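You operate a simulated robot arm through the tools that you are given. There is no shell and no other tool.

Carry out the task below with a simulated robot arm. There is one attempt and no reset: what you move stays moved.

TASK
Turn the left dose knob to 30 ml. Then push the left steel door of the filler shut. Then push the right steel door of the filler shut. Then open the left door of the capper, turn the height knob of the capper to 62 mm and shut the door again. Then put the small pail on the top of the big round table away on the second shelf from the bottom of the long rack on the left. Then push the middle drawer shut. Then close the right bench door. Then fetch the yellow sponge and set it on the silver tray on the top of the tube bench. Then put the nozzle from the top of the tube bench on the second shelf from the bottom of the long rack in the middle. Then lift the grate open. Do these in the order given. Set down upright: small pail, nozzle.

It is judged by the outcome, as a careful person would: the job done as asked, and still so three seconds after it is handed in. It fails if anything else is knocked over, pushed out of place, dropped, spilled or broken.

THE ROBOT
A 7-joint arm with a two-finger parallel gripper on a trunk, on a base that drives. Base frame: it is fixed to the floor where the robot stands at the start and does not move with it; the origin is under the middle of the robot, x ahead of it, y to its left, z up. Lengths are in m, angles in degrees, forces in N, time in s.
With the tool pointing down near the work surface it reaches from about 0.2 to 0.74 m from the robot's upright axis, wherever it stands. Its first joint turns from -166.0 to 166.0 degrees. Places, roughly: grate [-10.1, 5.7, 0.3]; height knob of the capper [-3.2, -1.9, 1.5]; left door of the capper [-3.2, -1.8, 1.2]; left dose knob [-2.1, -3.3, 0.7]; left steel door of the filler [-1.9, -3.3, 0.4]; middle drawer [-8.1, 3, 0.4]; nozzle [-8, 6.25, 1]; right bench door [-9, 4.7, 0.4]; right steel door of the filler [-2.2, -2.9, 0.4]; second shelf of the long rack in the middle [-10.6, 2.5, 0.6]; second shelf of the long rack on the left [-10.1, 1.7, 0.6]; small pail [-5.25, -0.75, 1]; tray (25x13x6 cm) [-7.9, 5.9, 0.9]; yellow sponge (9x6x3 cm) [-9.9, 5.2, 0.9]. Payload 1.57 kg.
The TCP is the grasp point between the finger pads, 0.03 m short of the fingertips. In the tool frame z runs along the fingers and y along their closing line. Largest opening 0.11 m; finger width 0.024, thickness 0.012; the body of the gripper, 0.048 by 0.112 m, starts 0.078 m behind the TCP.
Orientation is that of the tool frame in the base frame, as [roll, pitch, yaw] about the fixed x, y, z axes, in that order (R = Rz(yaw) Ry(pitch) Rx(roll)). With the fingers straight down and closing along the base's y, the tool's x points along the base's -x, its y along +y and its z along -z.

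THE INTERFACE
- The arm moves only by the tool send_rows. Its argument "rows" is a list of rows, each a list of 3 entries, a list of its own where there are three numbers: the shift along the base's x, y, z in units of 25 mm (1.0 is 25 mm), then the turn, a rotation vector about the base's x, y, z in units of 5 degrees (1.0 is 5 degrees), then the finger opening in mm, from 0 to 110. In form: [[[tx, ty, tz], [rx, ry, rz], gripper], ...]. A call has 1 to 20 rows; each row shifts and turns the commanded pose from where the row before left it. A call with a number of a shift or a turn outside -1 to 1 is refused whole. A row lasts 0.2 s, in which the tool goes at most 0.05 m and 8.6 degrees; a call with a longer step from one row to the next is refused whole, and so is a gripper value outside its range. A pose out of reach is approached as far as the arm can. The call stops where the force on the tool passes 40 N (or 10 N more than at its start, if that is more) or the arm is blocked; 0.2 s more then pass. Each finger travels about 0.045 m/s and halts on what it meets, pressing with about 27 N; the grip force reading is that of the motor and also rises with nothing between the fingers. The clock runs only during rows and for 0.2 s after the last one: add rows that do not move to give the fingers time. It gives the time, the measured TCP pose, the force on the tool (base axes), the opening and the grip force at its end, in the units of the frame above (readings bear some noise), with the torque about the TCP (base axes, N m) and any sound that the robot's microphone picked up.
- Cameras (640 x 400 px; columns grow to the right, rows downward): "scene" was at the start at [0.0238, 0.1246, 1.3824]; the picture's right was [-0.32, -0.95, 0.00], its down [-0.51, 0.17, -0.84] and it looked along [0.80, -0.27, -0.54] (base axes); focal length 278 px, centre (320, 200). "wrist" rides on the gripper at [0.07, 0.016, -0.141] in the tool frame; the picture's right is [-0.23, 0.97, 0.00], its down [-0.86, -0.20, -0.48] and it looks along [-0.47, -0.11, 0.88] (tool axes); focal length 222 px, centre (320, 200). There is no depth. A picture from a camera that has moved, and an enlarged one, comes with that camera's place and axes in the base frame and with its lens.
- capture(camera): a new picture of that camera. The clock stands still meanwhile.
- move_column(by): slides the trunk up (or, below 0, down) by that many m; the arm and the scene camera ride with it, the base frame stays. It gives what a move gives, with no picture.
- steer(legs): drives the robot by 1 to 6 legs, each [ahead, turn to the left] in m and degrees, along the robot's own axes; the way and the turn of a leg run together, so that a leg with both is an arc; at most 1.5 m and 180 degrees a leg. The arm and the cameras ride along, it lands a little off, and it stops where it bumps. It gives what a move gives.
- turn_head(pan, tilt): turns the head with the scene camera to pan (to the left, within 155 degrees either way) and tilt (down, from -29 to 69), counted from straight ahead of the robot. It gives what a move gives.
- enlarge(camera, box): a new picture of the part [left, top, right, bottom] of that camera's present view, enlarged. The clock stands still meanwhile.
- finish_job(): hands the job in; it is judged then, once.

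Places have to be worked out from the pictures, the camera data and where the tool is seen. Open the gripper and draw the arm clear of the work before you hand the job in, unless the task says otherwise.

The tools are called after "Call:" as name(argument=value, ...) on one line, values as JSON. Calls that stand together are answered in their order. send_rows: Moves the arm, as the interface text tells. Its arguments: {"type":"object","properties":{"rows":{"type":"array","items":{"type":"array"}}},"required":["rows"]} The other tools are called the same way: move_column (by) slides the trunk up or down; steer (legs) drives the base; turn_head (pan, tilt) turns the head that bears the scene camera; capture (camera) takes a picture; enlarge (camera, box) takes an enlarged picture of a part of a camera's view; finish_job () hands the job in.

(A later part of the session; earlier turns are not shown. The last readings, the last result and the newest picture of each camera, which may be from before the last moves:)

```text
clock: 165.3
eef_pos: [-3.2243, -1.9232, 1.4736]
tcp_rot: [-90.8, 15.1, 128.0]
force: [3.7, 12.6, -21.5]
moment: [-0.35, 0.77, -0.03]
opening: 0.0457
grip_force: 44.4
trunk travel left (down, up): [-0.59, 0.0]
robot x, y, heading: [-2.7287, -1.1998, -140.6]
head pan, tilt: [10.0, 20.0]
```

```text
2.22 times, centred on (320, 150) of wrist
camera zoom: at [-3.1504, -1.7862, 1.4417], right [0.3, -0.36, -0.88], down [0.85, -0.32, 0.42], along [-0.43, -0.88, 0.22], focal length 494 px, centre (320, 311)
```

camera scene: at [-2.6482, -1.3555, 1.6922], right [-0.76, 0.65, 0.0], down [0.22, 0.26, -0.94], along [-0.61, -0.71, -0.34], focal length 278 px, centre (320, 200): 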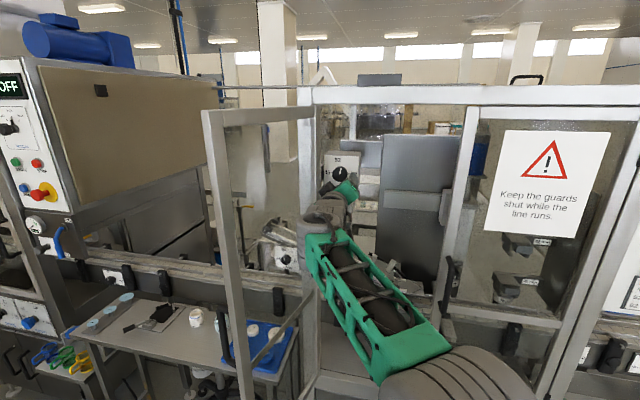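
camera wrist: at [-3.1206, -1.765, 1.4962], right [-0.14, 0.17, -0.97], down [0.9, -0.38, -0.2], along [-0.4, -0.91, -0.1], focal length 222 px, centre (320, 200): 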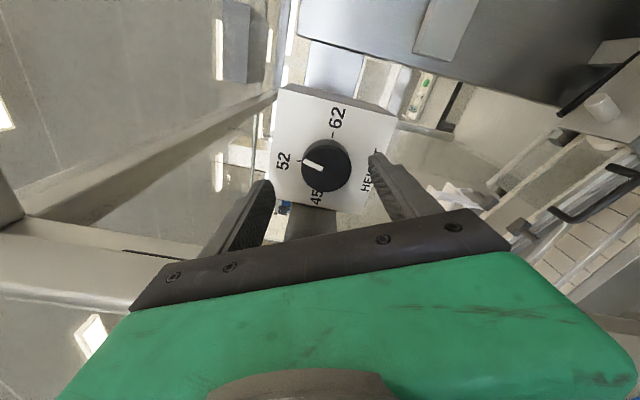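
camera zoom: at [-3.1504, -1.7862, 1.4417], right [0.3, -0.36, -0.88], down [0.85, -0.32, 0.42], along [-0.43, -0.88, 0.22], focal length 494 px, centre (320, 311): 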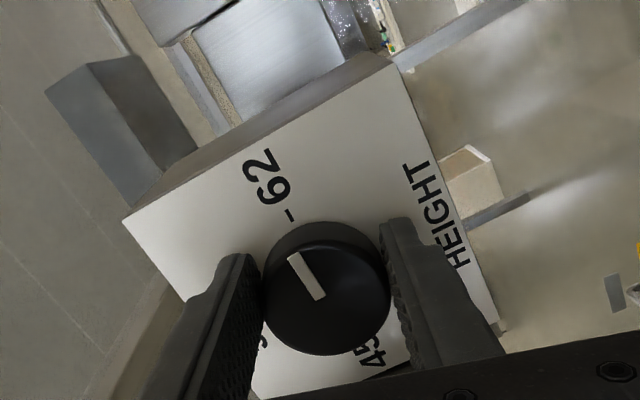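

The pointer computes to about +88°, essentially at 62. I add 1.5°, then release and back off to verify.

Call:
send_rows(rows=[[[0, 0, 0], [-0.233, -0.189, 0], 25], [[0, 0, 0], [0, 0, 0], 25], [[0, 0, 0], [0, 0, 0], 60], [[0, 0, 0], [0, 0, 0], 80], [[0, 0, 0], [0, 0, 0], 80], [[0.6, 0.5, 0], [0, 0, 0], 80], [[0.6, 0.5, 0], [0, 0, 0], 80], [[0.6, 0.5, 0], [0, 0, 0], 80]])

Call:
enlarge(camera="wrist", box=[200, 60, 440, 240])

Call:
enlarge(camera="scene", box=[310, 130, 380, 190])

```text
clock: 167.1
eef_pos: [-3.1776, -1.8837, 1.4777]
tcp_rot: [-90.3, 16.7, 128.0]
force: [0.1, 0.5, 0.4]
moment: [0.01, 0.01, -0.03]
opening: 0.0797
grip_force: 0.2
trunk travel left (down, up): [-0.59, 0.0]
robot x, y, heading: [-2.7296, -1.2, -140.6]
head pan, tilt: [10.0, 20.0]
```

```text
2.22 times, centred on (320, 150) of wrist
camera zoom: at [-3.1036, -1.7488, 1.4439], right [0.31, -0.39, -0.87], down [0.85, -0.3, 0.44], along [-0.43, -0.87, 0.23], focal length 494 px, centre (320, 311)
```

zoom: 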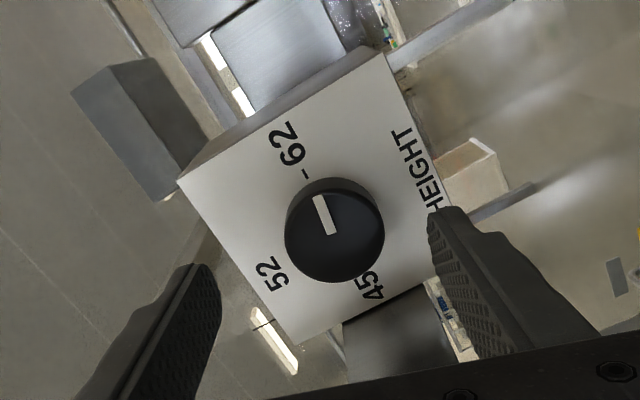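

```text
6.67 times, centred on (345, 160) of scene
camera zoom: at [-2.6482, -1.3545, 1.6923], right [-0.76, 0.65, 0.0], down [0.22, 0.26, -0.94], along [-0.61, -0.71, -0.34], focal length 1851 px, centre (153, 467)
```

zoom: 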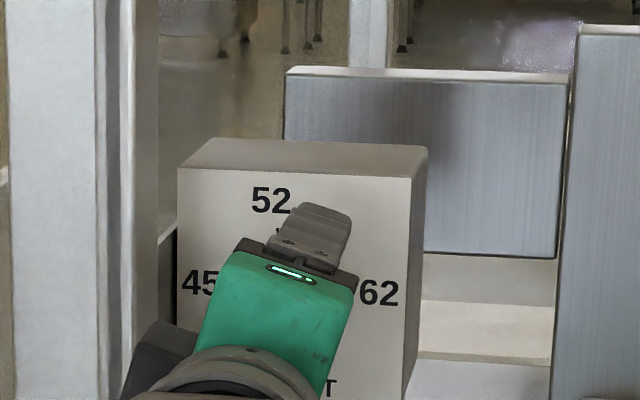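

I zoom further on the dial from the wrist to measure the pointer accurately.

Call:
enlarge(camera="wrist", box=[275, 95, 375, 180])

```text
4.71 times, centred on (325, 138) of wrist
camera zoom: at [-3.1036, -1.7488, 1.4439], right [0.31, -0.39, -0.87], down [0.85, -0.3, 0.44], along [-0.43, -0.87, 0.23], focal length 1045 px, centre (296, 494)
```

zoom: 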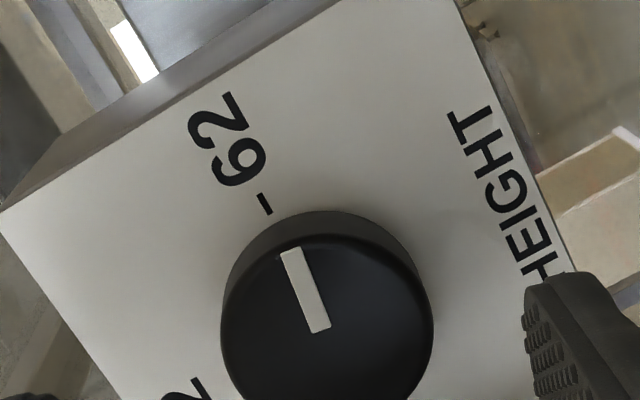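

The pointer seems slightly past 62 (maybe 5°). I move the gripper aside to check with the near face-on scene camera.

Call:
send_rows(rows=[[[0.6, 0.5, 0], [0, 0, 0], 80], [[0.6, 0.5, -0.2], [0, 0, 0], 80], [[-0.3, 0.6, -0.6], [0, 0, 0], 80], [[-0.3, 0.6, -0.6], [0, 0, 0], 80], [[-0.2, 0.4, -0.6], [0, 0, 0], 80]])

Call:
enlarge(camera="scene", box=[315, 140, 370, 185])

Call:
enlarge(camera="scene", box=[280, 120, 420, 250])

```text
clock: 168.3
eef_pos: [-3.1704, -1.8216, 1.4259]
tcp_rot: [-90.4, 16.6, 128.1]
force: [0.7, -0.3, 0.3]
moment: [0.02, -0.03, -0.01]
opening: 0.0803
grip_force: 0.1
trunk travel left (down, up): [-0.59, 0.0]
robot x, y, heading: [-2.7328, -1.2021, -140.8]
head pan, tilt: [10.0, 20.0]
```

```text
8.89 times, centred on (342, 162) of scene
camera zoom: at [-2.6486, -1.3549, 1.6923], right [-0.76, 0.65, 0.0], down [0.22, 0.26, -0.94], along [-0.61, -0.71, -0.34], focal length 2468 px, centre (120, 533)
```

zoom: 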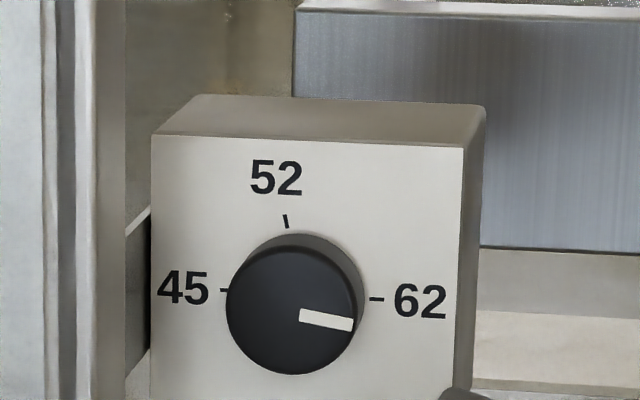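

```text
3.08 times, centred on (350, 185) of scene
camera zoom: at [-2.6486, -1.3549, 1.6923], right [-0.76, 0.65, 0.0], down [0.22, 0.26, -0.94], along [-0.61, -0.71, -0.34], focal length 854 px, centre (228, 246)
```

zoom: 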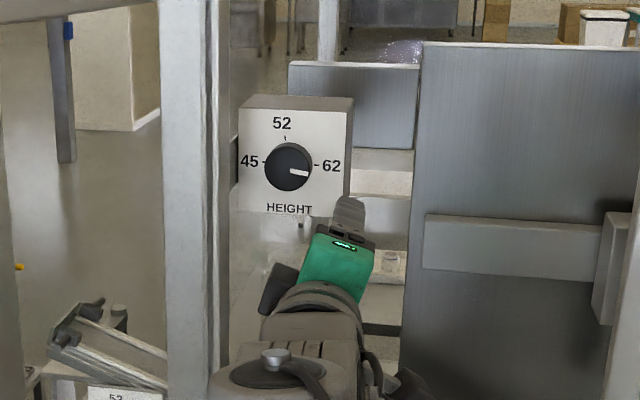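

The scene view shows the pointer about 7° past the 62 mark (62 tick line slopes 3.4°, pointer 10.7°). I go back, re-grip and turn 7° counter-clockwise.

Call:
send_rows(rows=[[[0.2, -0.4, 0.6], [0, 0, 0], 80], [[0.3, -0.6, 0.6], [0, 0, 0], 80], [[0.3, -0.6, 0.6], [0, 0, 0], 80], [[-0.6, -0.5, 0.2], [0, 0, 0], 80], [[-0.6, -0.5, 0], [0, 0, 0], 80], [[-0.6, -0.5, 0], [0, 0, 0], 80], [[-0.6, -0.5, 0], [0, 0, 0], 80], [[-0.6, -0.5, -0.05], [0, 0, 0], 80], [[0, 0, 0], [0, 0, 0], 50], [[0, 0, 0], [0, 0, 0], 25], [[0, 0, 0], [0, 0, 0], 25], [[0, 0, 0], [0, 0, 0], 25], [[0, 0, 0], [0, 0, 0], 25]])

Call:
enlarge(camera="wrist", box=[200, 60, 440, 240])

```text
clock: 171.1
eef_pos: [-3.2234, -1.923, 1.4732]
tcp_rot: [-90.7, 16.5, 128.0]
force: [5.7, 14.3, -18.7]
moment: [-0.13, 0.41, 0.33]
opening: 0.0455
grip_force: 39.9
trunk travel left (down, up): [-0.59, 0.0]
robot x, y, heading: [-2.7303, -1.2037, -140.7]
head pan, tilt: [10.0, 20.0]
```

```text
2.22 times, centred on (320, 150) of wrist
camera zoom: at [-3.1498, -1.7871, 1.4399], right [0.31, -0.38, -0.87], down [0.84, -0.31, 0.44], along [-0.44, -0.87, 0.23], focal length 494 px, centre (320, 311)
```

zoom: 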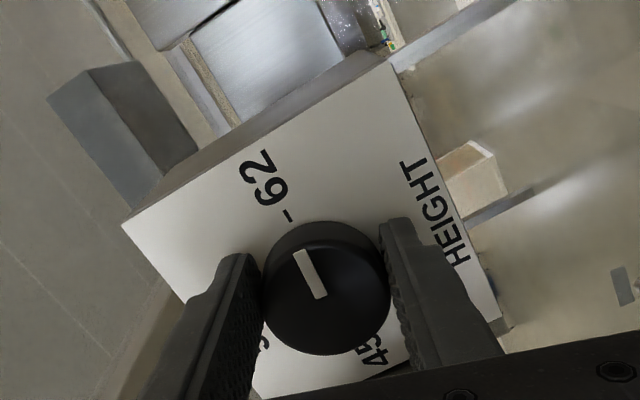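

Re-gripped without disturbing it. I relieve the load a bit and turn 7° counter-clockwise.

Call:
send_rows(rows=[[[0.03, 0.07, -0.1], [0, 0, 0], 25], [[0, 0, 0], [0.544, 0.44, 0], 25], [[0, 0, 0], [0.544, 0.44, 0], 25], [[0, 0, 0], [0, 0, 0], 25]])

Call:
enlarge(camera="wrist", box=[200, 60, 440, 240])

```text
clock: 172.1
eef_pos: [-3.2243, -1.9233, 1.4739]
tcp_rot: [-90.2, 9.6, 128.3]
force: [-8.8, -8.8, -1.4]
moment: [-0.46, 0.71, -0.14]
opening: 0.0452
grip_force: 45.2
trunk travel left (down, up): [-0.59, 0.0]
robot x, y, heading: [-2.7299, -1.1986, -140.8]
head pan, tilt: [10.0, 20.0]
```

```text
2.22 times, centred on (320, 150) of wrist
camera zoom: at [-3.1526, -1.784, 1.4471], right [0.24, -0.3, -0.92], down [0.88, -0.34, 0.34], along [-0.42, -0.89, 0.18], focal length 494 px, centre (320, 311)
```

zoom: 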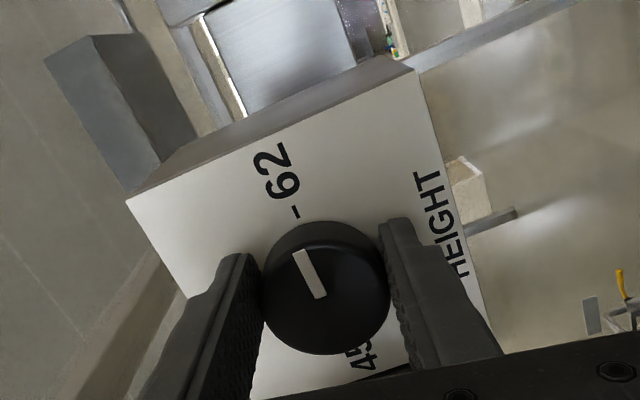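

Forces are low now. I release, back off, and move the gripper aside to verify with the scene camera.

Call:
send_rows(rows=[[[0, 0, 0], [0, 0, 0], 60], [[0, 0, 0], [0, 0, 0], 80], [[0, 0, 0], [0, 0, 0], 80], [[0.6, 0.5, 0], [0, 0, 0], 80], [[0.6, 0.5, 0], [0, 0, 0], 80], [[0.6, 0.5, 0], [0, 0, 0], 80], [[0.6, 0.5, 0], [0, 0, 0], 80], [[0.6, 0.5, -0.2], [0, 0, 0], 80], [[-0.3, 0.6, -0.6], [0, 0, 0], 80], [[-0.3, 0.6, -0.6], [0, 0, 0], 80], [[-0.2, 0.4, -0.6], [0, 0, 0], 80]])

Call:
enlarge(camera="scene", box=[315, 140, 370, 185])

```text
clock: 174.5
eef_pos: [-3.1678, -1.8169, 1.4242]
tcp_rot: [-90.3, 9.6, 128.2]
force: [0.9, 0.4, -0.4]
moment: [-0.01, 0.01, -0.02]
opening: 0.0799
grip_force: 0.0
trunk travel left (down, up): [-0.59, 0.0]
robot x, y, heading: [-2.7296, -1.2021, -140.7]
head pan, tilt: [10.0, 20.0]
```

```text
8.89 times, centred on (342, 162) of scene
camera zoom: at [-2.6486, -1.3547, 1.6923], right [-0.76, 0.65, 0.0], down [0.22, 0.26, -0.94], along [-0.61, -0.71, -0.34], focal length 2468 px, centre (120, 533)
```

zoom: 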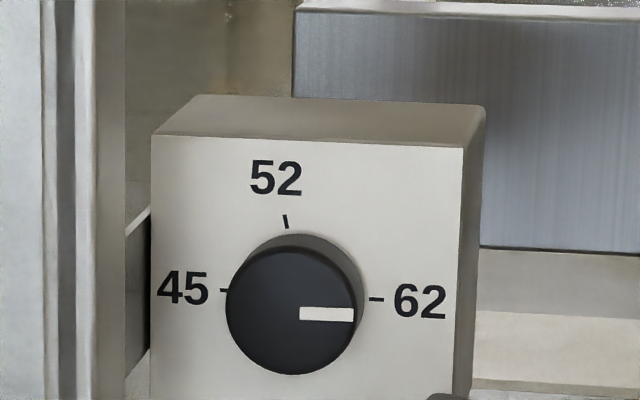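

The pointer now lines up with the 62 mark (within ~1°). Next I shut the capper door: I back the base out and shift it left so the arm can reach the door's outer face.

Call:
steer(legs=[[-0.4, 0], [0, 90], [0.33, 0], [0, -90]])

Call:
capture(camera="scene")

Call:
capture(camera="wrist")

```text
clock: 186.4
eef_pos: [-2.623, -1.8288, 1.4245]
tcp_rot: [-90.4, 9.6, 129.8]
force: [0.3, -0.1, -0.3]
moment: [-0.05, -0.02, 0.04]
opening: 0.0799
grip_force: 0.0
trunk travel left (down, up): [-0.59, 0.0]
robot x, y, heading: [-2.2084, -1.2029, -139.0]
head pan, tilt: [10.0, 20.0]
```

```text
taken
camera scene: at [-2.118, -1.3508, 1.6923], right [-0.77, 0.63, 0.0], down [0.22, 0.27, -0.94], along [-0.59, -0.73, -0.34], focal length 278 px, centre (320, 200)
```

scene: 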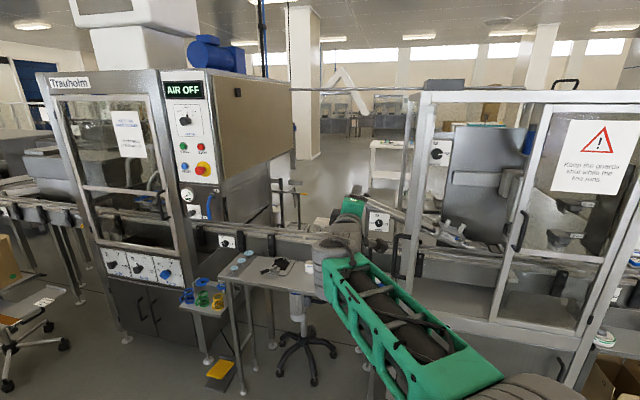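

```text
taken
camera wrist: at [-2.5548, -1.6883, 1.3976], right [0.25, -0.29, -0.92], down [0.88, -0.32, 0.34], along [-0.39, -0.9, 0.18], focal length 222 px, centre (320, 200)
```

wrist: 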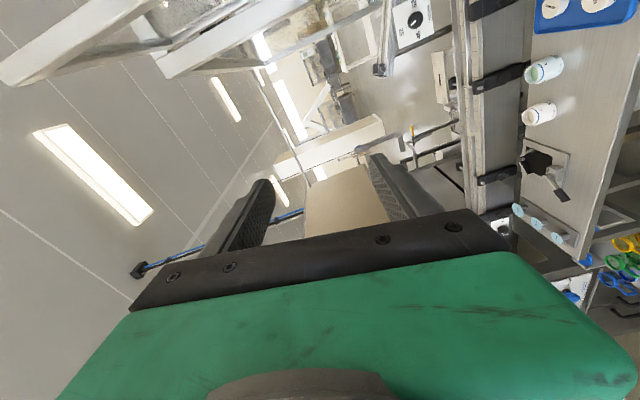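

The robot is at u≈0, n≈1.17 and the tool is left of the open door. I drive 15 cm forward so the fingers sit beside the door's outer face, and close the gripper.

Call:
steer(legs=[[0.14, 0]])

Call:
send_rows(rows=[[[0, 0, 0], [0, 0, 0], 40], [[0, 0, 0], [0, 0, 0], 0], [[0, 0, 0], [0, 0, 0], 0], [[0, 0, 0], [0, 0, 0], 0], [[0, 0, 0], [0, 0, 0], 0]])

Call:
capture(camera="scene")

Call:
capture(camera="wrist")

```text
clock: 187.8
eef_pos: [-2.7282, -1.9223, 1.4236]
tcp_rot: [-90.4, 9.7, 129.9]
force: [-1.0, -0.3, 0.6]
moment: [0.0, 0.0, -0.02]
opening: 0.0801
grip_force: 0.1
trunk travel left (down, up): [-0.59, 0.0]
robot x, y, heading: [-2.3113, -1.2933, -139.1]
head pan, tilt: [10.0, 20.0]
```

```text
clock: 189.0
eef_pos: [-2.7277, -1.9218, 1.4234]
tcp_rot: [-90.4, 9.5, 129.9]
force: [0.1, -0.5, 0.4]
moment: [0.0, 0.0, 0.0]
opening: 0.0
grip_force: 13.4
trunk travel left (down, up): [-0.59, 0.0]
robot x, y, heading: [-2.3126, -1.2851, -139.1]
head pan, tilt: [10.0, 20.0]
```

```text
taken
camera scene: at [-2.2234, -1.4421, 1.6922], right [-0.78, 0.63, 0.0], down [0.22, 0.27, -0.94], along [-0.59, -0.73, -0.34], focal length 278 px, centre (320, 200)
```

scene: 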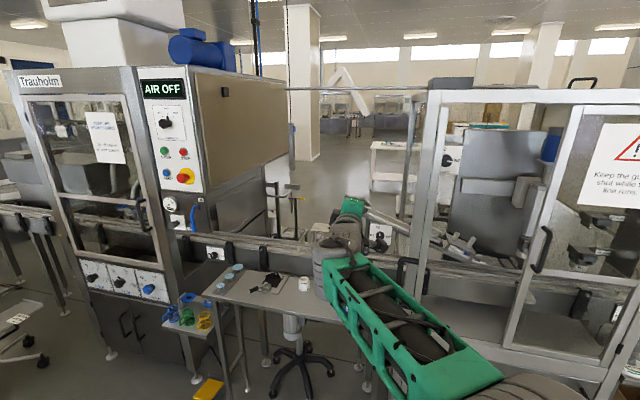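

```text
taken
camera wrist: at [-2.6596, -1.7805, 1.3974], right [0.25, -0.29, -0.92], down [0.89, -0.32, 0.34], along [-0.39, -0.9, 0.18], focal length 222 px, centre (320, 200)
```

wrist: 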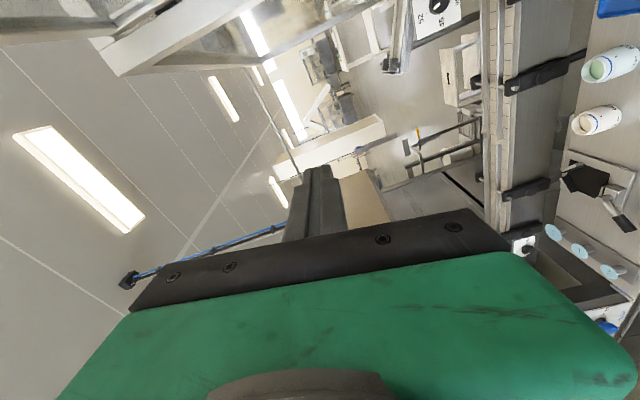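

The fingers are about 10 cm left of the door's outer face. I sweep right to start swinging the door closed.

Call:
send_rows(rows=[[[-0.506, 0.892, 0], [0, 0, 0], 0], [[-0.506, 0.892, 0], [0, 0, 0], 0], [[-0.506, 0.892, 0], [0, 0, 0], 0], [[-0.4, 0.7, 0], [0, 0, 0], 0], [[-0.4, 0.7, 0], [0, 0, 0], 0], [[-0.4, 0.7, 0], [0, 0, 0], 0], [[-0.349, 0.669, 0], [0, 0, 0], 0], [[-0.349, 0.669, 0], [0, 0, 0], 0], [[-0.349, 0.669, 0], [0, 0, 0], 0]])

Call:
capture(camera="scene")

```text
clock: 191.0
eef_pos: [-2.8216, -1.7522, 1.4254]
tcp_rot: [-90.3, 9.6, 129.9]
force: [0.5, -0.1, 0.4]
moment: [0.03, -0.01, -0.04]
opening: 0.0001
grip_force: 21.2
trunk travel left (down, up): [-0.59, 0.0]
robot x, y, heading: [-2.3117, -1.2907, -139.0]
head pan, tilt: [10.0, 20.0]
```

```text
taken
camera scene: at [-2.2235, -1.4418, 1.6923], right [-0.78, 0.63, 0.0], down [0.22, 0.27, -0.94], along [-0.59, -0.73, -0.34], focal length 278 px, centre (320, 200)
```

scene: 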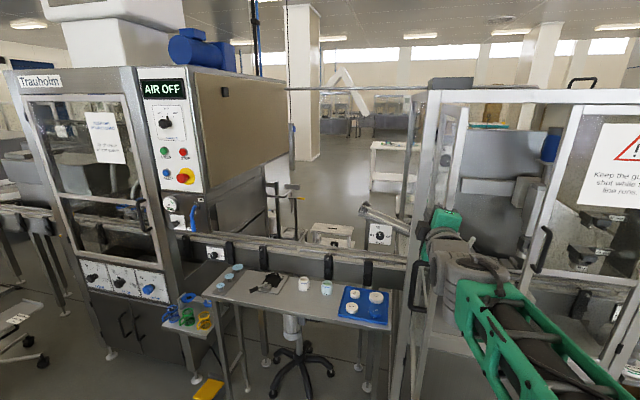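

The door is being pushed past 90°. I continue the arc.

Call:
send_rows(rows=[[[-0.541, 0.668, 0], [0, 0, 0], 0], [[-0.541, 0.668, 0], [0, 0, 0], 0], [[-0.541, 0.668, 0], [0, 0, 0], 0], [[-0.541, 0.668, 0], [0, 0, 0], 0], [[-0.702, 0.486, 0], [0, 0, 0], 0], [[-0.702, 0.486, 0], [0, 0, 0], 0], [[-0.702, 0.486, 0], [0, 0, 0], 0], [[-0.702, 0.486, 0], [0, 0, 0], 0]])

Call:
capture(camera="scene")

```text
clock: 192.8
eef_pos: [-2.9468, -1.6346, 1.4221]
tcp_rot: [-90.4, 9.5, 129.9]
force: [0.4, -0.6, 0.6]
moment: [0.02, 0.01, 0.03]
opening: 0.0
grip_force: 21.3
trunk travel left (down, up): [-0.59, 0.0]
robot x, y, heading: [-2.3116, -1.2856, -139.4]
head pan, tilt: [10.0, 20.0]
```

```text
taken
camera scene: at [-2.2239, -1.4417, 1.6923], right [-0.78, 0.63, 0.0], down [0.22, 0.27, -0.94], along [-0.59, -0.73, -0.34], focal length 278 px, centre (320, 200)
```

scene: 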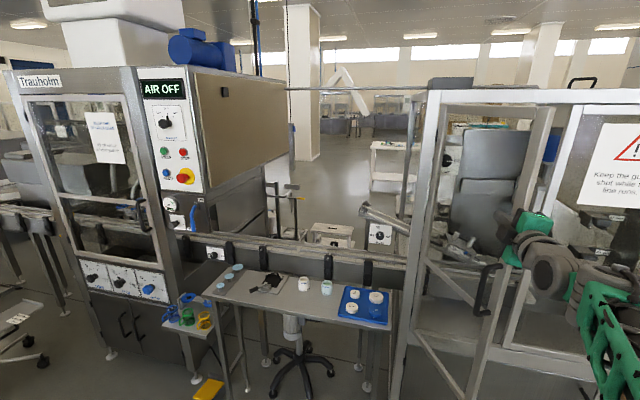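

The door is at ~60°. I continue to about 30°.

Call:
send_rows(rows=[[[-0.827, 0.244, 0], [0, 0, 0], 0], [[-0.827, 0.244, 0], [0, 0, 0], 0], [[-0.827, 0.244, 0], [0, 0, 0], 0], [[-0.827, 0.244, 0], [0, 0, 0], 0], [[-0.864, 0.034, 0], [0, 0, 0], 0], [[-0.864, 0.034, 0], [0, 0, 0], 0], [[-0.864, 0.034, 0], [0, 0, 0], 0], [[-0.864, 0.034, 0], [0, 0, 0], 0]])

Call:
capture(camera="scene")

```text
clock: 194.6
eef_pos: [-3.1148, -1.608, 1.4237]
tcp_rot: [-90.4, 9.8, 129.7]
force: [-0.5, -0.4, -0.2]
moment: [0.02, 0.0, 0.0]
opening: 0.0
grip_force: 21.1
trunk travel left (down, up): [-0.59, 0.0]
robot x, y, heading: [-2.311, -1.288, -139.0]
head pan, tilt: [10.0, 20.0]
```

```text
taken
camera scene: at [-2.2244, -1.442, 1.6923], right [-0.78, 0.63, 0.0], down [0.22, 0.27, -0.94], along [-0.59, -0.73, -0.34], focal length 278 px, centre (320, 200)
```

scene: 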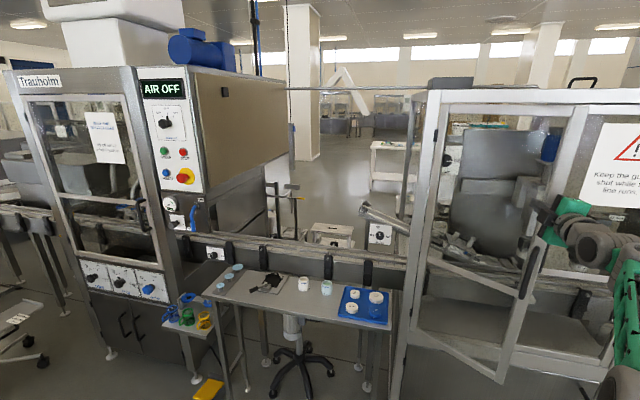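

The door is at ~30°. I continue towards closure.

Call:
send_rows(rows=[[[-0.8, -0.03, 0], [0, 0, 0], 0], [[-0.8, -0.03, 0], [0, 0, 0], 0], [[-0.8, -0.03, 0], [0, 0, 0], 0], [[-0.729, -0.264, 0], [0, 0, 0], 0], [[-0.729, -0.264, 0], [0, 0, 0], 0], [[-0.729, -0.264, 0], [0, 0, 0], 0]])

Call:
capture(camera="scene")

```text
clock: 196.0
eef_pos: [-3.1664, -1.6087, 1.4176]
tcp_rot: [-90.4, 9.6, 129.9]
force: [-0.1, 1.2, -0.9]
moment: [-0.01, -0.03, -0.01]
opening: 0.0
grip_force: 21.8
out of reach, approached as far as the arm can: row 3, 4, 5, 6
trunk travel left (down, up): [-0.59, 0.0]
robot x, y, heading: [-2.3115, -1.2903, -139.4]
head pan, tilt: [10.0, 20.0]
```

```text
taken
camera scene: at [-2.2237, -1.442, 1.6923], right [-0.78, 0.63, 0.0], down [0.22, 0.27, -0.94], along [-0.59, -0.73, -0.34], focal length 278 px, centre (320, 200)
```

scene: 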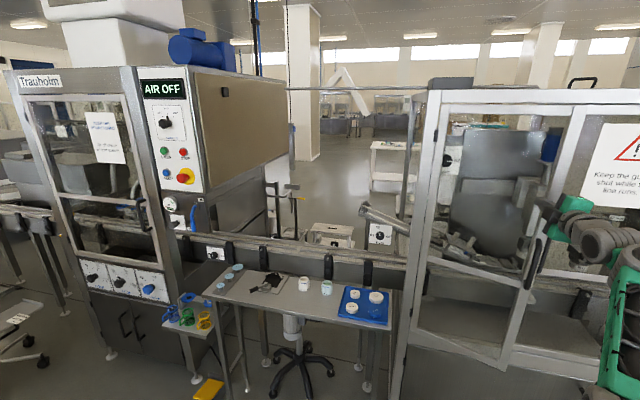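

Reach limit hit with the door at ~20°. I retract the arm 25 cm, drive the base 22 cm forward and then finish the push.

Call:
send_rows(rows=[[[0.777, 0.629, 0], [0, 0, 0], 0], [[0.777, 0.629, 0], [0, 0, 0], 0], [[0.777, 0.629, 0], [0, 0, 0], 0], [[0.777, 0.629, 0], [0, 0, 0], 0], [[0.777, 0.629, 0], [0, 0, 0], 0], [[0.777, 0.629, 0], [0, 0, 0], 0], [[0.777, 0.629, 0], [0, 0, 0], 0], [[0.777, 0.629, 0], [0, 0, 0], 0], [[0.777, 0.629, 0], [0, 0, 0], 0], [[0.777, 0.629, 0], [0, 0, 0], 0]])

Call:
steer(legs=[[0.2, 0]])

Call:
capture(camera="scene")

```text
clock: 198.2
eef_pos: [-2.9703, -1.451, 1.4169]
tcp_rot: [-90.3, 9.6, 130.0]
force: [1.3, 0.8, 0.5]
moment: [-0.01, 0.0, -0.02]
opening: 0.0
grip_force: 21.5
trunk travel left (down, up): [-0.59, 0.0]
robot x, y, heading: [-2.3086, -1.2895, -139.1]
head pan, tilt: [10.0, 20.0]
```

```text
clock: 199.8
eef_pos: [-3.1261, -1.5871, 1.4159]
tcp_rot: [-90.4, 9.6, 129.9]
force: [-1.0, 0.0, -0.8]
moment: [-0.02, 0.03, 0.02]
opening: 0.0002
grip_force: 21.1
trunk travel left (down, up): [-0.59, 0.0]
robot x, y, heading: [-2.4658, -1.4242, -139.1]
head pan, tilt: [10.0, 20.0]
```

```text
taken
camera scene: at [-2.3785, -1.5763, 1.6922], right [-0.78, 0.63, 0.0], down [0.22, 0.27, -0.94], along [-0.59, -0.73, -0.34], focal length 278 px, centre (320, 200)
```

scene: 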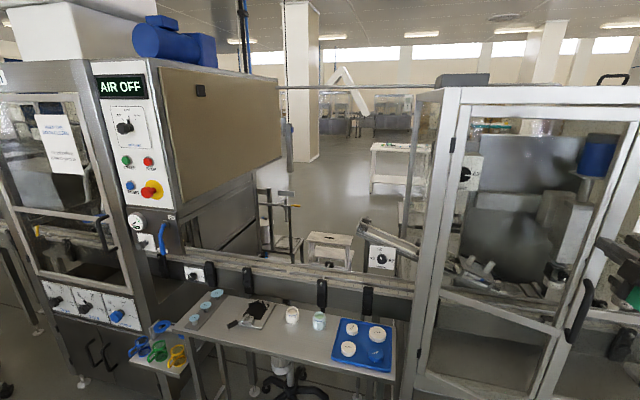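

The tool is back in front of the door's free edge. I push the remaining 20° shut.

Call:
send_rows(rows=[[[-0.988, -0.464, 0], [0, 0, 0], 0], [[-0.988, -0.464, 0], [0, 0, 0], 0], [[-0.729, -0.264, 0], [0, 0, 0], 0], [[-0.729, -0.264, 0], [0, 0, 0], 0], [[-0.729, -0.264, 0], [0, 0, 0], 0], [[-0.45, -0.27, 0], [0, 0, 0], 0], [[-0.45, -0.27, 0], [0, 0, 0], 0], [[-0.45, -0.27, 0], [0, 0, 0], 0], [[-0.45, -0.27, 0], [0, 0, 0], 0], [[-0.3, -0.22, 0], [0, 0, 0], 0], [[-0.3, -0.22, 0], [0, 0, 0], 0], [[-0.3, -0.22, 0], [0, 0, 0], 0]])

Call:
turn_head(pan=-15, tilt=20)

Call:
capture(camera="scene")

```text
clock: 202.2
eef_pos: [-3.2822, -1.6617, 1.4168]
tcp_rot: [-90.6, 9.7, 130.0]
force: [32.8, 12.4, -4.0]
moment: [-0.1, -0.18, -0.08]
opening: 0.0
grip_force: 20.8
trunk travel left (down, up): [-0.59, 0.0]
robot x, y, heading: [-2.4633, -1.4249, -139.4]
head pan, tilt: [10.0, 20.0]
stopped in row 12: the force on the tool passed its limit at 51 N (the readings are from after the stop); the commanded pose is now the measured one
```

```text
clock: 203.1
eef_pos: [-3.2818, -1.6621, 1.416]
tcp_rot: [-90.6, 9.6, 130.0]
force: [38.3, 15.3, -6.2]
moment: [0.19, 0.02, -0.09]
opening: 0.0001
grip_force: 21.1
trunk travel left (down, up): [-0.59, 0.0]
robot x, y, heading: [-2.4646, -1.4303, -139.0]
head pan, tilt: [-15.0, 20.0]
```

```text
taken
camera scene: at [-2.3952, -1.5409, 1.6922], right [-0.44, 0.9, 0.0], down [0.3, 0.15, -0.94], along [-0.85, -0.41, -0.34], focal length 278 px, centre (320, 200)
```

scene: 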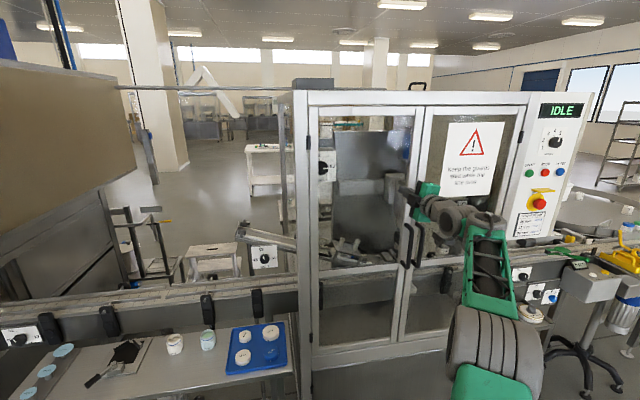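

Solid 51 N stop at tip n≈0.017, matching the closed face. I zoom in to verify the left door is flush with the right one.

Call:
enlarge(camera="scene", box=[290, 80, 540, 380])

Call:
enlarge(camera="scene", box=[380, 90, 450, 150])

```text
1.33 times, centred on (415, 230) of scene
camera zoom: at [-2.3952, -1.5409, 1.6922], right [-0.44, 0.9, 0.0], down [0.3, 0.15, -0.94], along [-0.85, -0.41, -0.34], focal length 370 px, centre (193, 160)
```

zoom: 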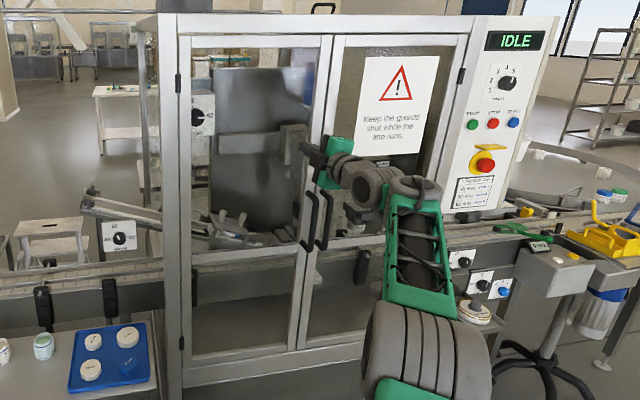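

```text
6.67 times, centred on (415, 120) of scene
camera zoom: at [-2.3952, -1.5409, 1.6922], right [-0.44, 0.9, 0.0], down [0.3, 0.15, -0.94], along [-0.85, -0.41, -0.34], focal length 1851 px, centre (-313, 733)
```

zoom: 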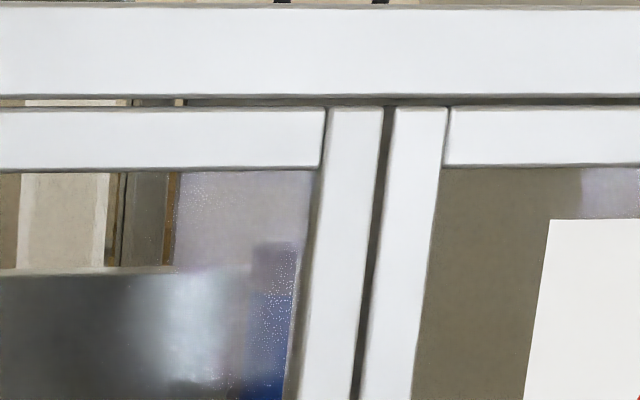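

The left capper door is flush with the right one. I withdraw the arm, lower the trunk, and look towards the next target (small pail on the big round table).

Call:
send_rows(rows=[[[0.777, 0.629, 0], [0, 0, 0], 0], [[0.777, 0.629, 0], [0, 0, 0], 0], [[0.777, 0.629, 0], [0, 0, 0], 0], [[0.777, 0.629, 0], [0, 0, 0], 0], [[0.777, 0.629, 0], [0, 0, 0], 0], [[0.777, 0.629, 0], [0, 0, 0], 0], [[0.777, 0.629, 0], [0, 0, 0], 0], [[0.777, 0.629, 0], [0, 0, 0], 0], [[0.777, 0.629, 0], [0, 0, 0], 0]])

Call:
steer(legs=[[-0.3, 0]])

Call:
move_column(by=-0.2)

Call:
turn_head(pan=-60, tilt=12)

Call:
capture(camera="scene")

Call:
turn_head(pan=-110, tilt=12)

Call:
capture(camera="scene")

```text
clock: 205.1
eef_pos: [-3.1123, -1.5236, 1.4124]
tcp_rot: [-90.8, 9.8, 129.9]
force: [0.1, 0.3, -1.4]
moment: [-0.01, 0.0, 0.01]
opening: 0.0
grip_force: 21.7
trunk travel left (down, up): [-0.59, 0.0]
robot x, y, heading: [-2.4664, -1.423, -139.1]
head pan, tilt: [-15.0, 20.0]
```

```text
clock: 207.1
eef_pos: [-2.8965, -1.3372, 1.4109]
tcp_rot: [-90.8, 9.7, 130.0]
force: [-0.2, -0.6, 0.4]
moment: [-0.01, -0.04, -0.02]
opening: 0.0
grip_force: 21.5
trunk travel left (down, up): [-0.59, 0.0]
robot x, y, heading: [-2.2477, -1.2357, -138.7]
head pan, tilt: [-15.0, 20.0]
```

```text
clock: 209.2
eef_pos: [-2.8957, -1.3391, 1.2119]
tcp_rot: [-90.9, 9.7, 130.0]
force: [-0.3, -0.3, 0.0]
moment: [-0.02, -0.03, -0.02]
opening: 0.0
grip_force: 21.1
trunk travel left (down, up): [-0.39, 0.2]
robot x, y, heading: [-2.247, -1.2361, -139.2]
head pan, tilt: [-15.0, 20.0]
```

```text
clock: 210.4
eef_pos: [-2.8966, -1.3378, 1.2114]
tcp_rot: [-90.8, 9.7, 130.0]
force: [0.1, 0.5, 0.2]
moment: [0.02, -0.01, -0.02]
opening: 0.0002
grip_force: 21.2
trunk travel left (down, up): [-0.39, 0.2]
robot x, y, heading: [-2.2484, -1.2345, -138.8]
head pan, tilt: [-60.0, 12.0]
```

```text
taken
camera scene: at [-2.1895, -1.2841, 1.5053], right [0.33, 0.95, 0.0], down [0.2, -0.07, -0.98], along [-0.93, 0.32, -0.21], focal length 278 px, centre (320, 200)
```

scene: 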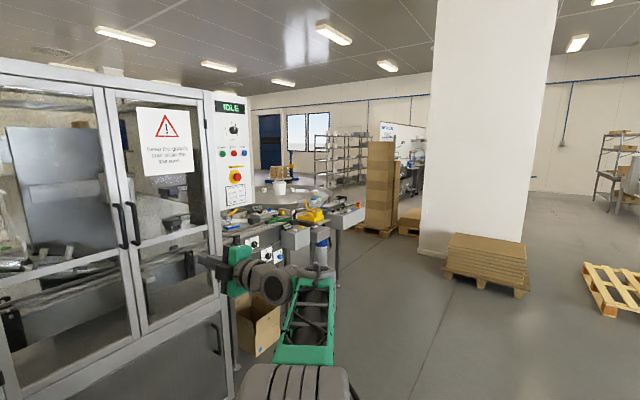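

```text
clock: 211.6
eef_pos: [-2.8966, -1.3387, 1.2121]
tcp_rot: [-90.8, 9.7, 130.0]
force: [0.2, 0.4, -0.4]
moment: [0.01, 0.04, 0.0]
opening: 0.0
grip_force: 21.4
trunk travel left (down, up): [-0.39, 0.2]
robot x, y, heading: [-2.2457, -1.2324, -139.1]
head pan, tilt: [-110.0, 12.0]
```

```text
taken
camera scene: at [-2.1348, -1.2274, 1.5053], right [0.93, 0.36, 0.0], down [0.07, -0.19, -0.98], along [-0.35, 0.91, -0.21], focal length 278 px, centre (320, 200)
```

scene: 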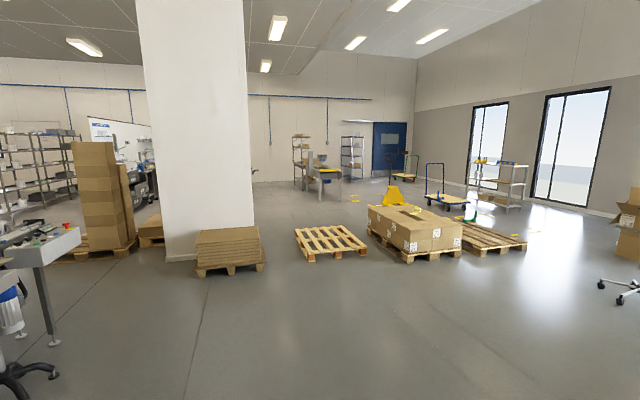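

I see the rotary table beyond the capper with a white pail on it. I zoom in on it and on the racks beyond.

Call:
turn_head(pan=-60, tilt=12)

Call:
enlarge(camera="scene", box=[220, 150, 380, 280])

Call:
enlarge(camera="scene", box=[250, 110, 430, 230])

```text
clock: 212.7
eef_pos: [-2.8956, -1.3378, 1.2127]
tcp_rot: [-90.8, 9.8, 129.9]
force: [-0.3, 0.1, -0.3]
moment: [-0.01, 0.01, -0.03]
opening: 0.0
grip_force: 20.9
trunk travel left (down, up): [-0.39, 0.2]
robot x, y, heading: [-2.2469, -1.2362, -139.1]
head pan, tilt: [-60.0, 12.0]
```

```text
3.08 times, centred on (300, 215) of scene
camera zoom: at [-2.1894, -1.284, 1.5053], right [0.33, 0.95, 0.0], down [0.2, -0.07, -0.98], along [-0.92, 0.32, -0.21], focal length 854 px, centre (382, 154)
```

zoom: 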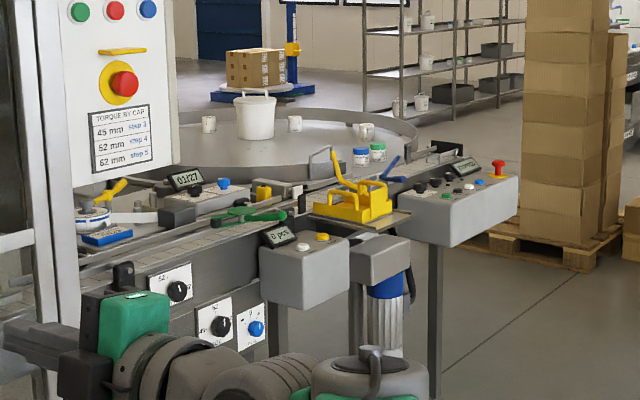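

```text
3.33 times, centred on (340, 170) of scene
camera zoom: at [-2.1894, -1.284, 1.5053], right [0.33, 0.95, 0.0], down [0.2, -0.07, -0.98], along [-0.92, 0.32, -0.21], focal length 926 px, centre (253, 300)
```

zoom: 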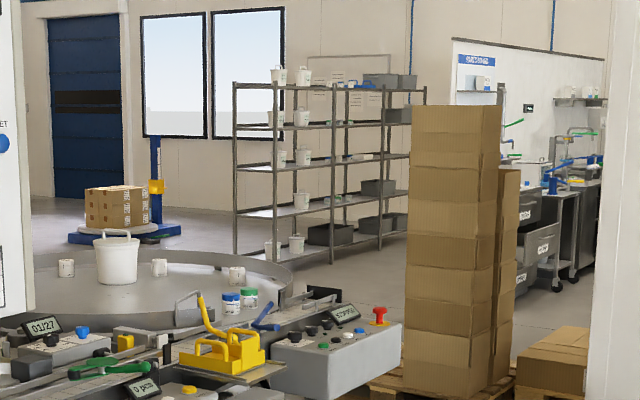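

The pail stands on the rotary table near [-5.2,-0.74]. I first bring the tool to a pointing-down travel pose, then drive along the aisle.

Call:
send_rows(rows=[[[0.27, -0.16, 0], [-0.002, -0.963, -0.621], 0], [[0.27, -0.16, 0], [-0.002, -0.963, -0.621], 0], [[0.27, -0.16, 0], [-0.002, -0.963, -0.621], 0], [[0.27, -0.16, 0], [-0.002, -0.963, -0.621], 0], [[0.27, -0.16, 0], [-0.002, -0.963, -0.621], 0], [[0.27, -0.16, 0], [-0.002, -0.963, -0.621], 0], [[0.27, -0.16, 0], [-0.002, -0.963, -0.621], 0], [[0.27, -0.16, 0], [-0.002, -0.963, -0.621], 0], [[0.27, -0.16, 0], [-0.002, -0.963, -0.621], 0], [[0.27, -0.16, 0], [-0.002, -0.963, -0.621], 0], [[0.27, -0.16, 0], [-0.002, -0.963, -0.621], 0], [[0.27, -0.16, 0], [-0.002, -0.963, -0.621], 0], [[0.27, -0.16, 0], [-0.002, -0.963, -0.621], 0], [[0.27, -0.16, 0], [-0.002, -0.963, -0.621], 0], [[0.27, -0.16, 0], [-0.002, -0.963, -0.621], 0], [[0.27, -0.16, 0], [-0.002, -0.963, -0.621], 0], [[0.27, -0.16, 0], [-0.002, -0.963, -0.621], 0], [[0.27, -0.16, 0], [-0.002, -0.963, -0.621], 0], [[0.27, -0.16, 0], [-0.002, -0.963, -0.621], 0], [[0.27, -0.16, 0], [-0.002, -0.963, -0.621], 0]])

Call:
steer(legs=[[0, -81], [0.9, 0], [0.87, 0]])

Call:
turn_head(pan=20, tilt=18)

Call:
capture(camera="scene")

```text
clock: 216.9
eef_pos: [-2.7545, -1.4331, 1.1847]
tcp_rot: [179.8, 3.1, 41.0]
force: [0.0, 0.1, 0.5]
moment: [0.01, 0.01, -0.01]
opening: 0.0
grip_force: 21.3
out of reach, approached as far as the arm can: row 15, 16, 17
trunk travel left (down, up): [-0.39, 0.2]
robot x, y, heading: [-2.2448, -1.238, -139.3]
head pan, tilt: [-60.0, 12.0]
```

```text
clock: 229.4
eef_pos: [-3.8808, 0.3807, 1.1841]
tcp_rot: [179.7, 3.1, -40.7]
force: [0.2, -0.3, 0.3]
moment: [0.02, 0.01, 0.0]
opening: 0.0004
grip_force: 21.7
trunk travel left (down, up): [-0.39, 0.2]
robot x, y, heading: [-3.612, -0.0949, 139.3]
head pan, tilt: [-60.0, 12.0]
```

```text
clock: 230.9
eef_pos: [-3.881, 0.3807, 1.1834]
tcp_rot: [179.9, 3.1, -40.7]
force: [-0.7, -0.3, -0.1]
moment: [0.0, 0.0, 0.0]
opening: 0.0
grip_force: 21.8
trunk travel left (down, up): [-0.39, 0.2]
robot x, y, heading: [-3.6133, -0.0955, 139.2]
head pan, tilt: [20.0, 18.0]
```

```text
taken
camera scene: at [-3.7576, -0.2189, 1.4955], right [0.36, 0.93, 0.0], down [0.29, -0.11, -0.95], along [-0.89, 0.34, -0.31], focal length 278 px, centre (320, 200)
```

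scene: 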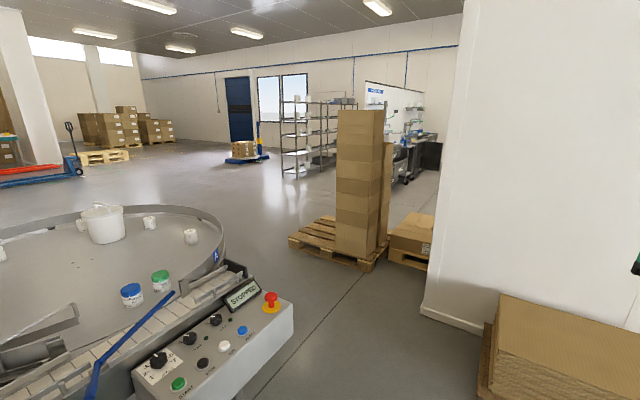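

Now I look at the rotary table more closely.

Call:
turn_head(pan=55, tilt=20)

Call:
capture(camera="scene")

Call:
enlarge(camera="scene", box=[220, 130, 440, 270])

```text
clock: 231.9
eef_pos: [-3.8807, 0.3816, 1.1844]
tcp_rot: [179.8, 3.1, -40.7]
force: [0.1, -0.4, -0.7]
moment: [0.02, -0.01, 0.02]
opening: 0.0
grip_force: 21.5
trunk travel left (down, up): [-0.39, 0.2]
robot x, y, heading: [-3.6123, -0.0945, 138.8]
head pan, tilt: [55.0, 20.0]
```

```text
taken
camera scene: at [-3.7608, -0.2749, 1.4923], right [-0.24, 0.97, 0.0], down [0.33, 0.08, -0.94], along [-0.91, -0.23, -0.34], focal length 278 px, centre (320, 200)
```

scene: 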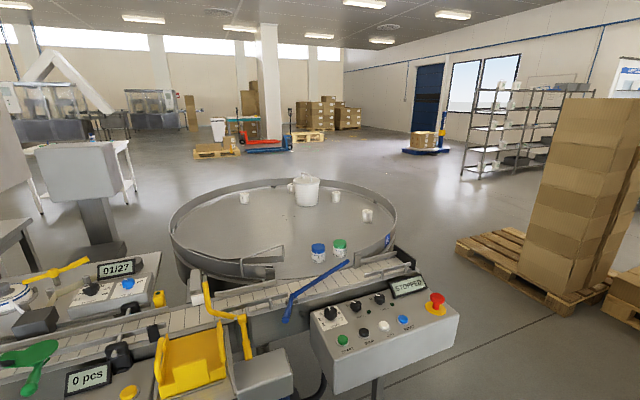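

```text
2.86 times, centred on (330, 200) of scene
camera zoom: at [-3.7608, -0.2749, 1.4923], right [-0.24, 0.97, 0.0], down [0.33, 0.08, -0.94], along [-0.91, -0.23, -0.34], focal length 793 px, centre (291, 200)
```

zoom: 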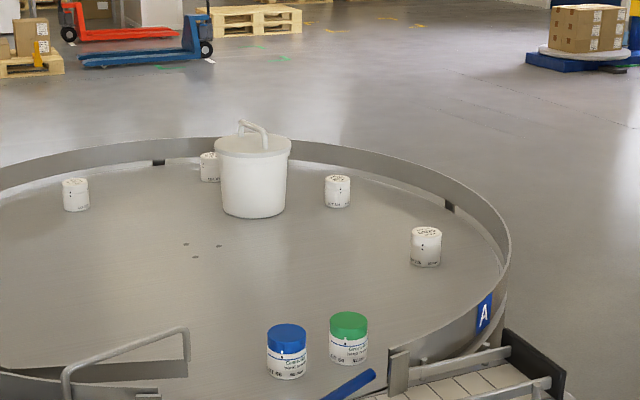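

The pail is on the far (west) side of the rotary table (centre ≈[-5.04,-0.76], R≈0.55). I drive around the table's north side to its west side and face east.

Call:
steer(legs=[[0, 14.8], [0.935, 0], [0, 29], [1.5, 0]])

Call:
turn_head(pan=60, tilt=25)

Call:
capture(camera="scene")

```text
clock: 245.9
eef_pos: [-6.4184, 0.3834, 1.1827]
tcp_rot: [179.9, 3.2, 4.7]
force: [0.1, 0.0, -0.5]
moment: [0.01, 0.03, 0.0]
opening: 0.0003
grip_force: 21.3
trunk travel left (down, up): [-0.39, 0.2]
robot x, y, heading: [-5.8949, 0.2398, -175.5]
head pan, tilt: [55.0, 20.0]
```

```text
clock: 246.5
eef_pos: [-6.4192, 0.384, 1.1835]
tcp_rot: [179.8, 3.1, 4.6]
force: [-0.4, 0.6, 0.2]
moment: [-0.03, -0.02, 0.03]
opening: 0.0001
grip_force: 21.5
trunk travel left (down, up): [-0.39, 0.2]
robot x, y, heading: [-5.8906, 0.238, -175.9]
head pan, tilt: [60.0, 25.0]
```

```text
taken
camera scene: at [-5.861, 0.006, 1.4842], right [-0.9, 0.43, 0.0], down [0.18, 0.38, -0.91], along [-0.39, -0.82, -0.42], focal length 278 px, centre (320, 200)
```

scene: 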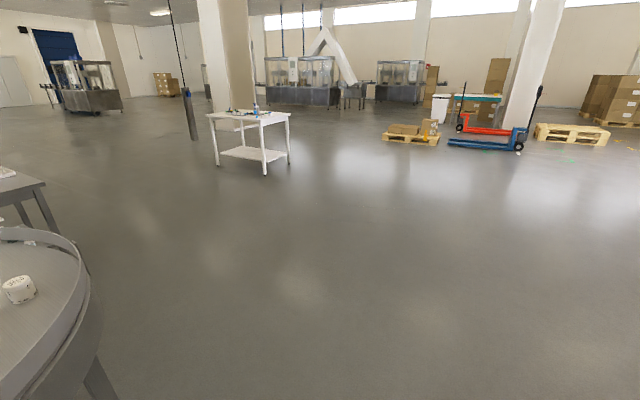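

The floor west of the table is free. I continue to the table's west side and turn to face it.

Call:
steer(legs=[[0, 70.6], [0.99, 0], [0, 102]])

Call:
turn_head(pan=0, tilt=30)

Call:
capture(camera="scene")

Call:
enlarge(camera="scene", box=[220, 120, 420, 260])

```text
clock: 259.2
eef_pos: [-5.5855, -0.8898, 1.1839]
tcp_rot: [179.8, 3.2, -177.0]
force: [-0.3, 0.0, -0.8]
moment: [0.0, -0.05, -0.01]
opening: 0.0
grip_force: 20.9
trunk travel left (down, up): [-0.39, 0.2]
robot x, y, heading: [-6.1074, -0.7262, 2.6]
head pan, tilt: [60.0, 25.0]
```

```text
clock: 260.5
eef_pos: [-5.5867, -0.8893, 1.1833]
tcp_rot: [179.9, 3.1, -177.0]
force: [0.7, -1.1, -0.4]
moment: [0.01, -0.01, 0.05]
opening: 0.0
grip_force: 21.6
trunk travel left (down, up): [-0.39, 0.2]
robot x, y, heading: [-6.1072, -0.7268, 2.4]
head pan, tilt: [0.0, 30.0]
```

```text
taken
camera scene: at [-6.0852, -0.5747, 1.4762], right [0.05, -1.0, 0.0], down [-0.5, -0.02, -0.87], along [0.87, 0.04, -0.5], focal length 278 px, centre (320, 200)
```

scene: 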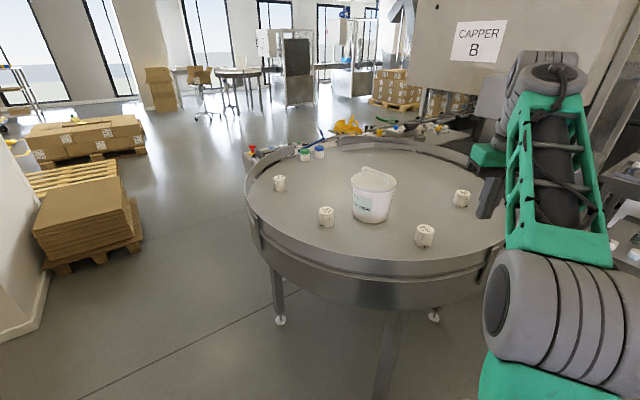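

```text
2.86 times, centred on (320, 190) of scene
camera zoom: at [-6.0852, -0.5747, 1.4762], right [0.05, -1.0, 0.0], down [-0.5, -0.02, -0.87], along [0.87, 0.04, -0.5], focal length 793 px, centre (320, 229)
```

zoom: 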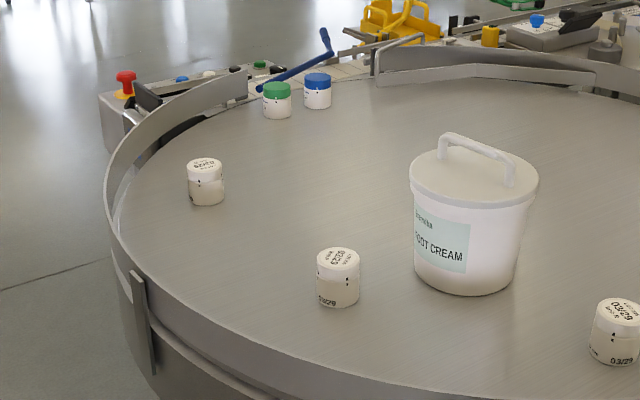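

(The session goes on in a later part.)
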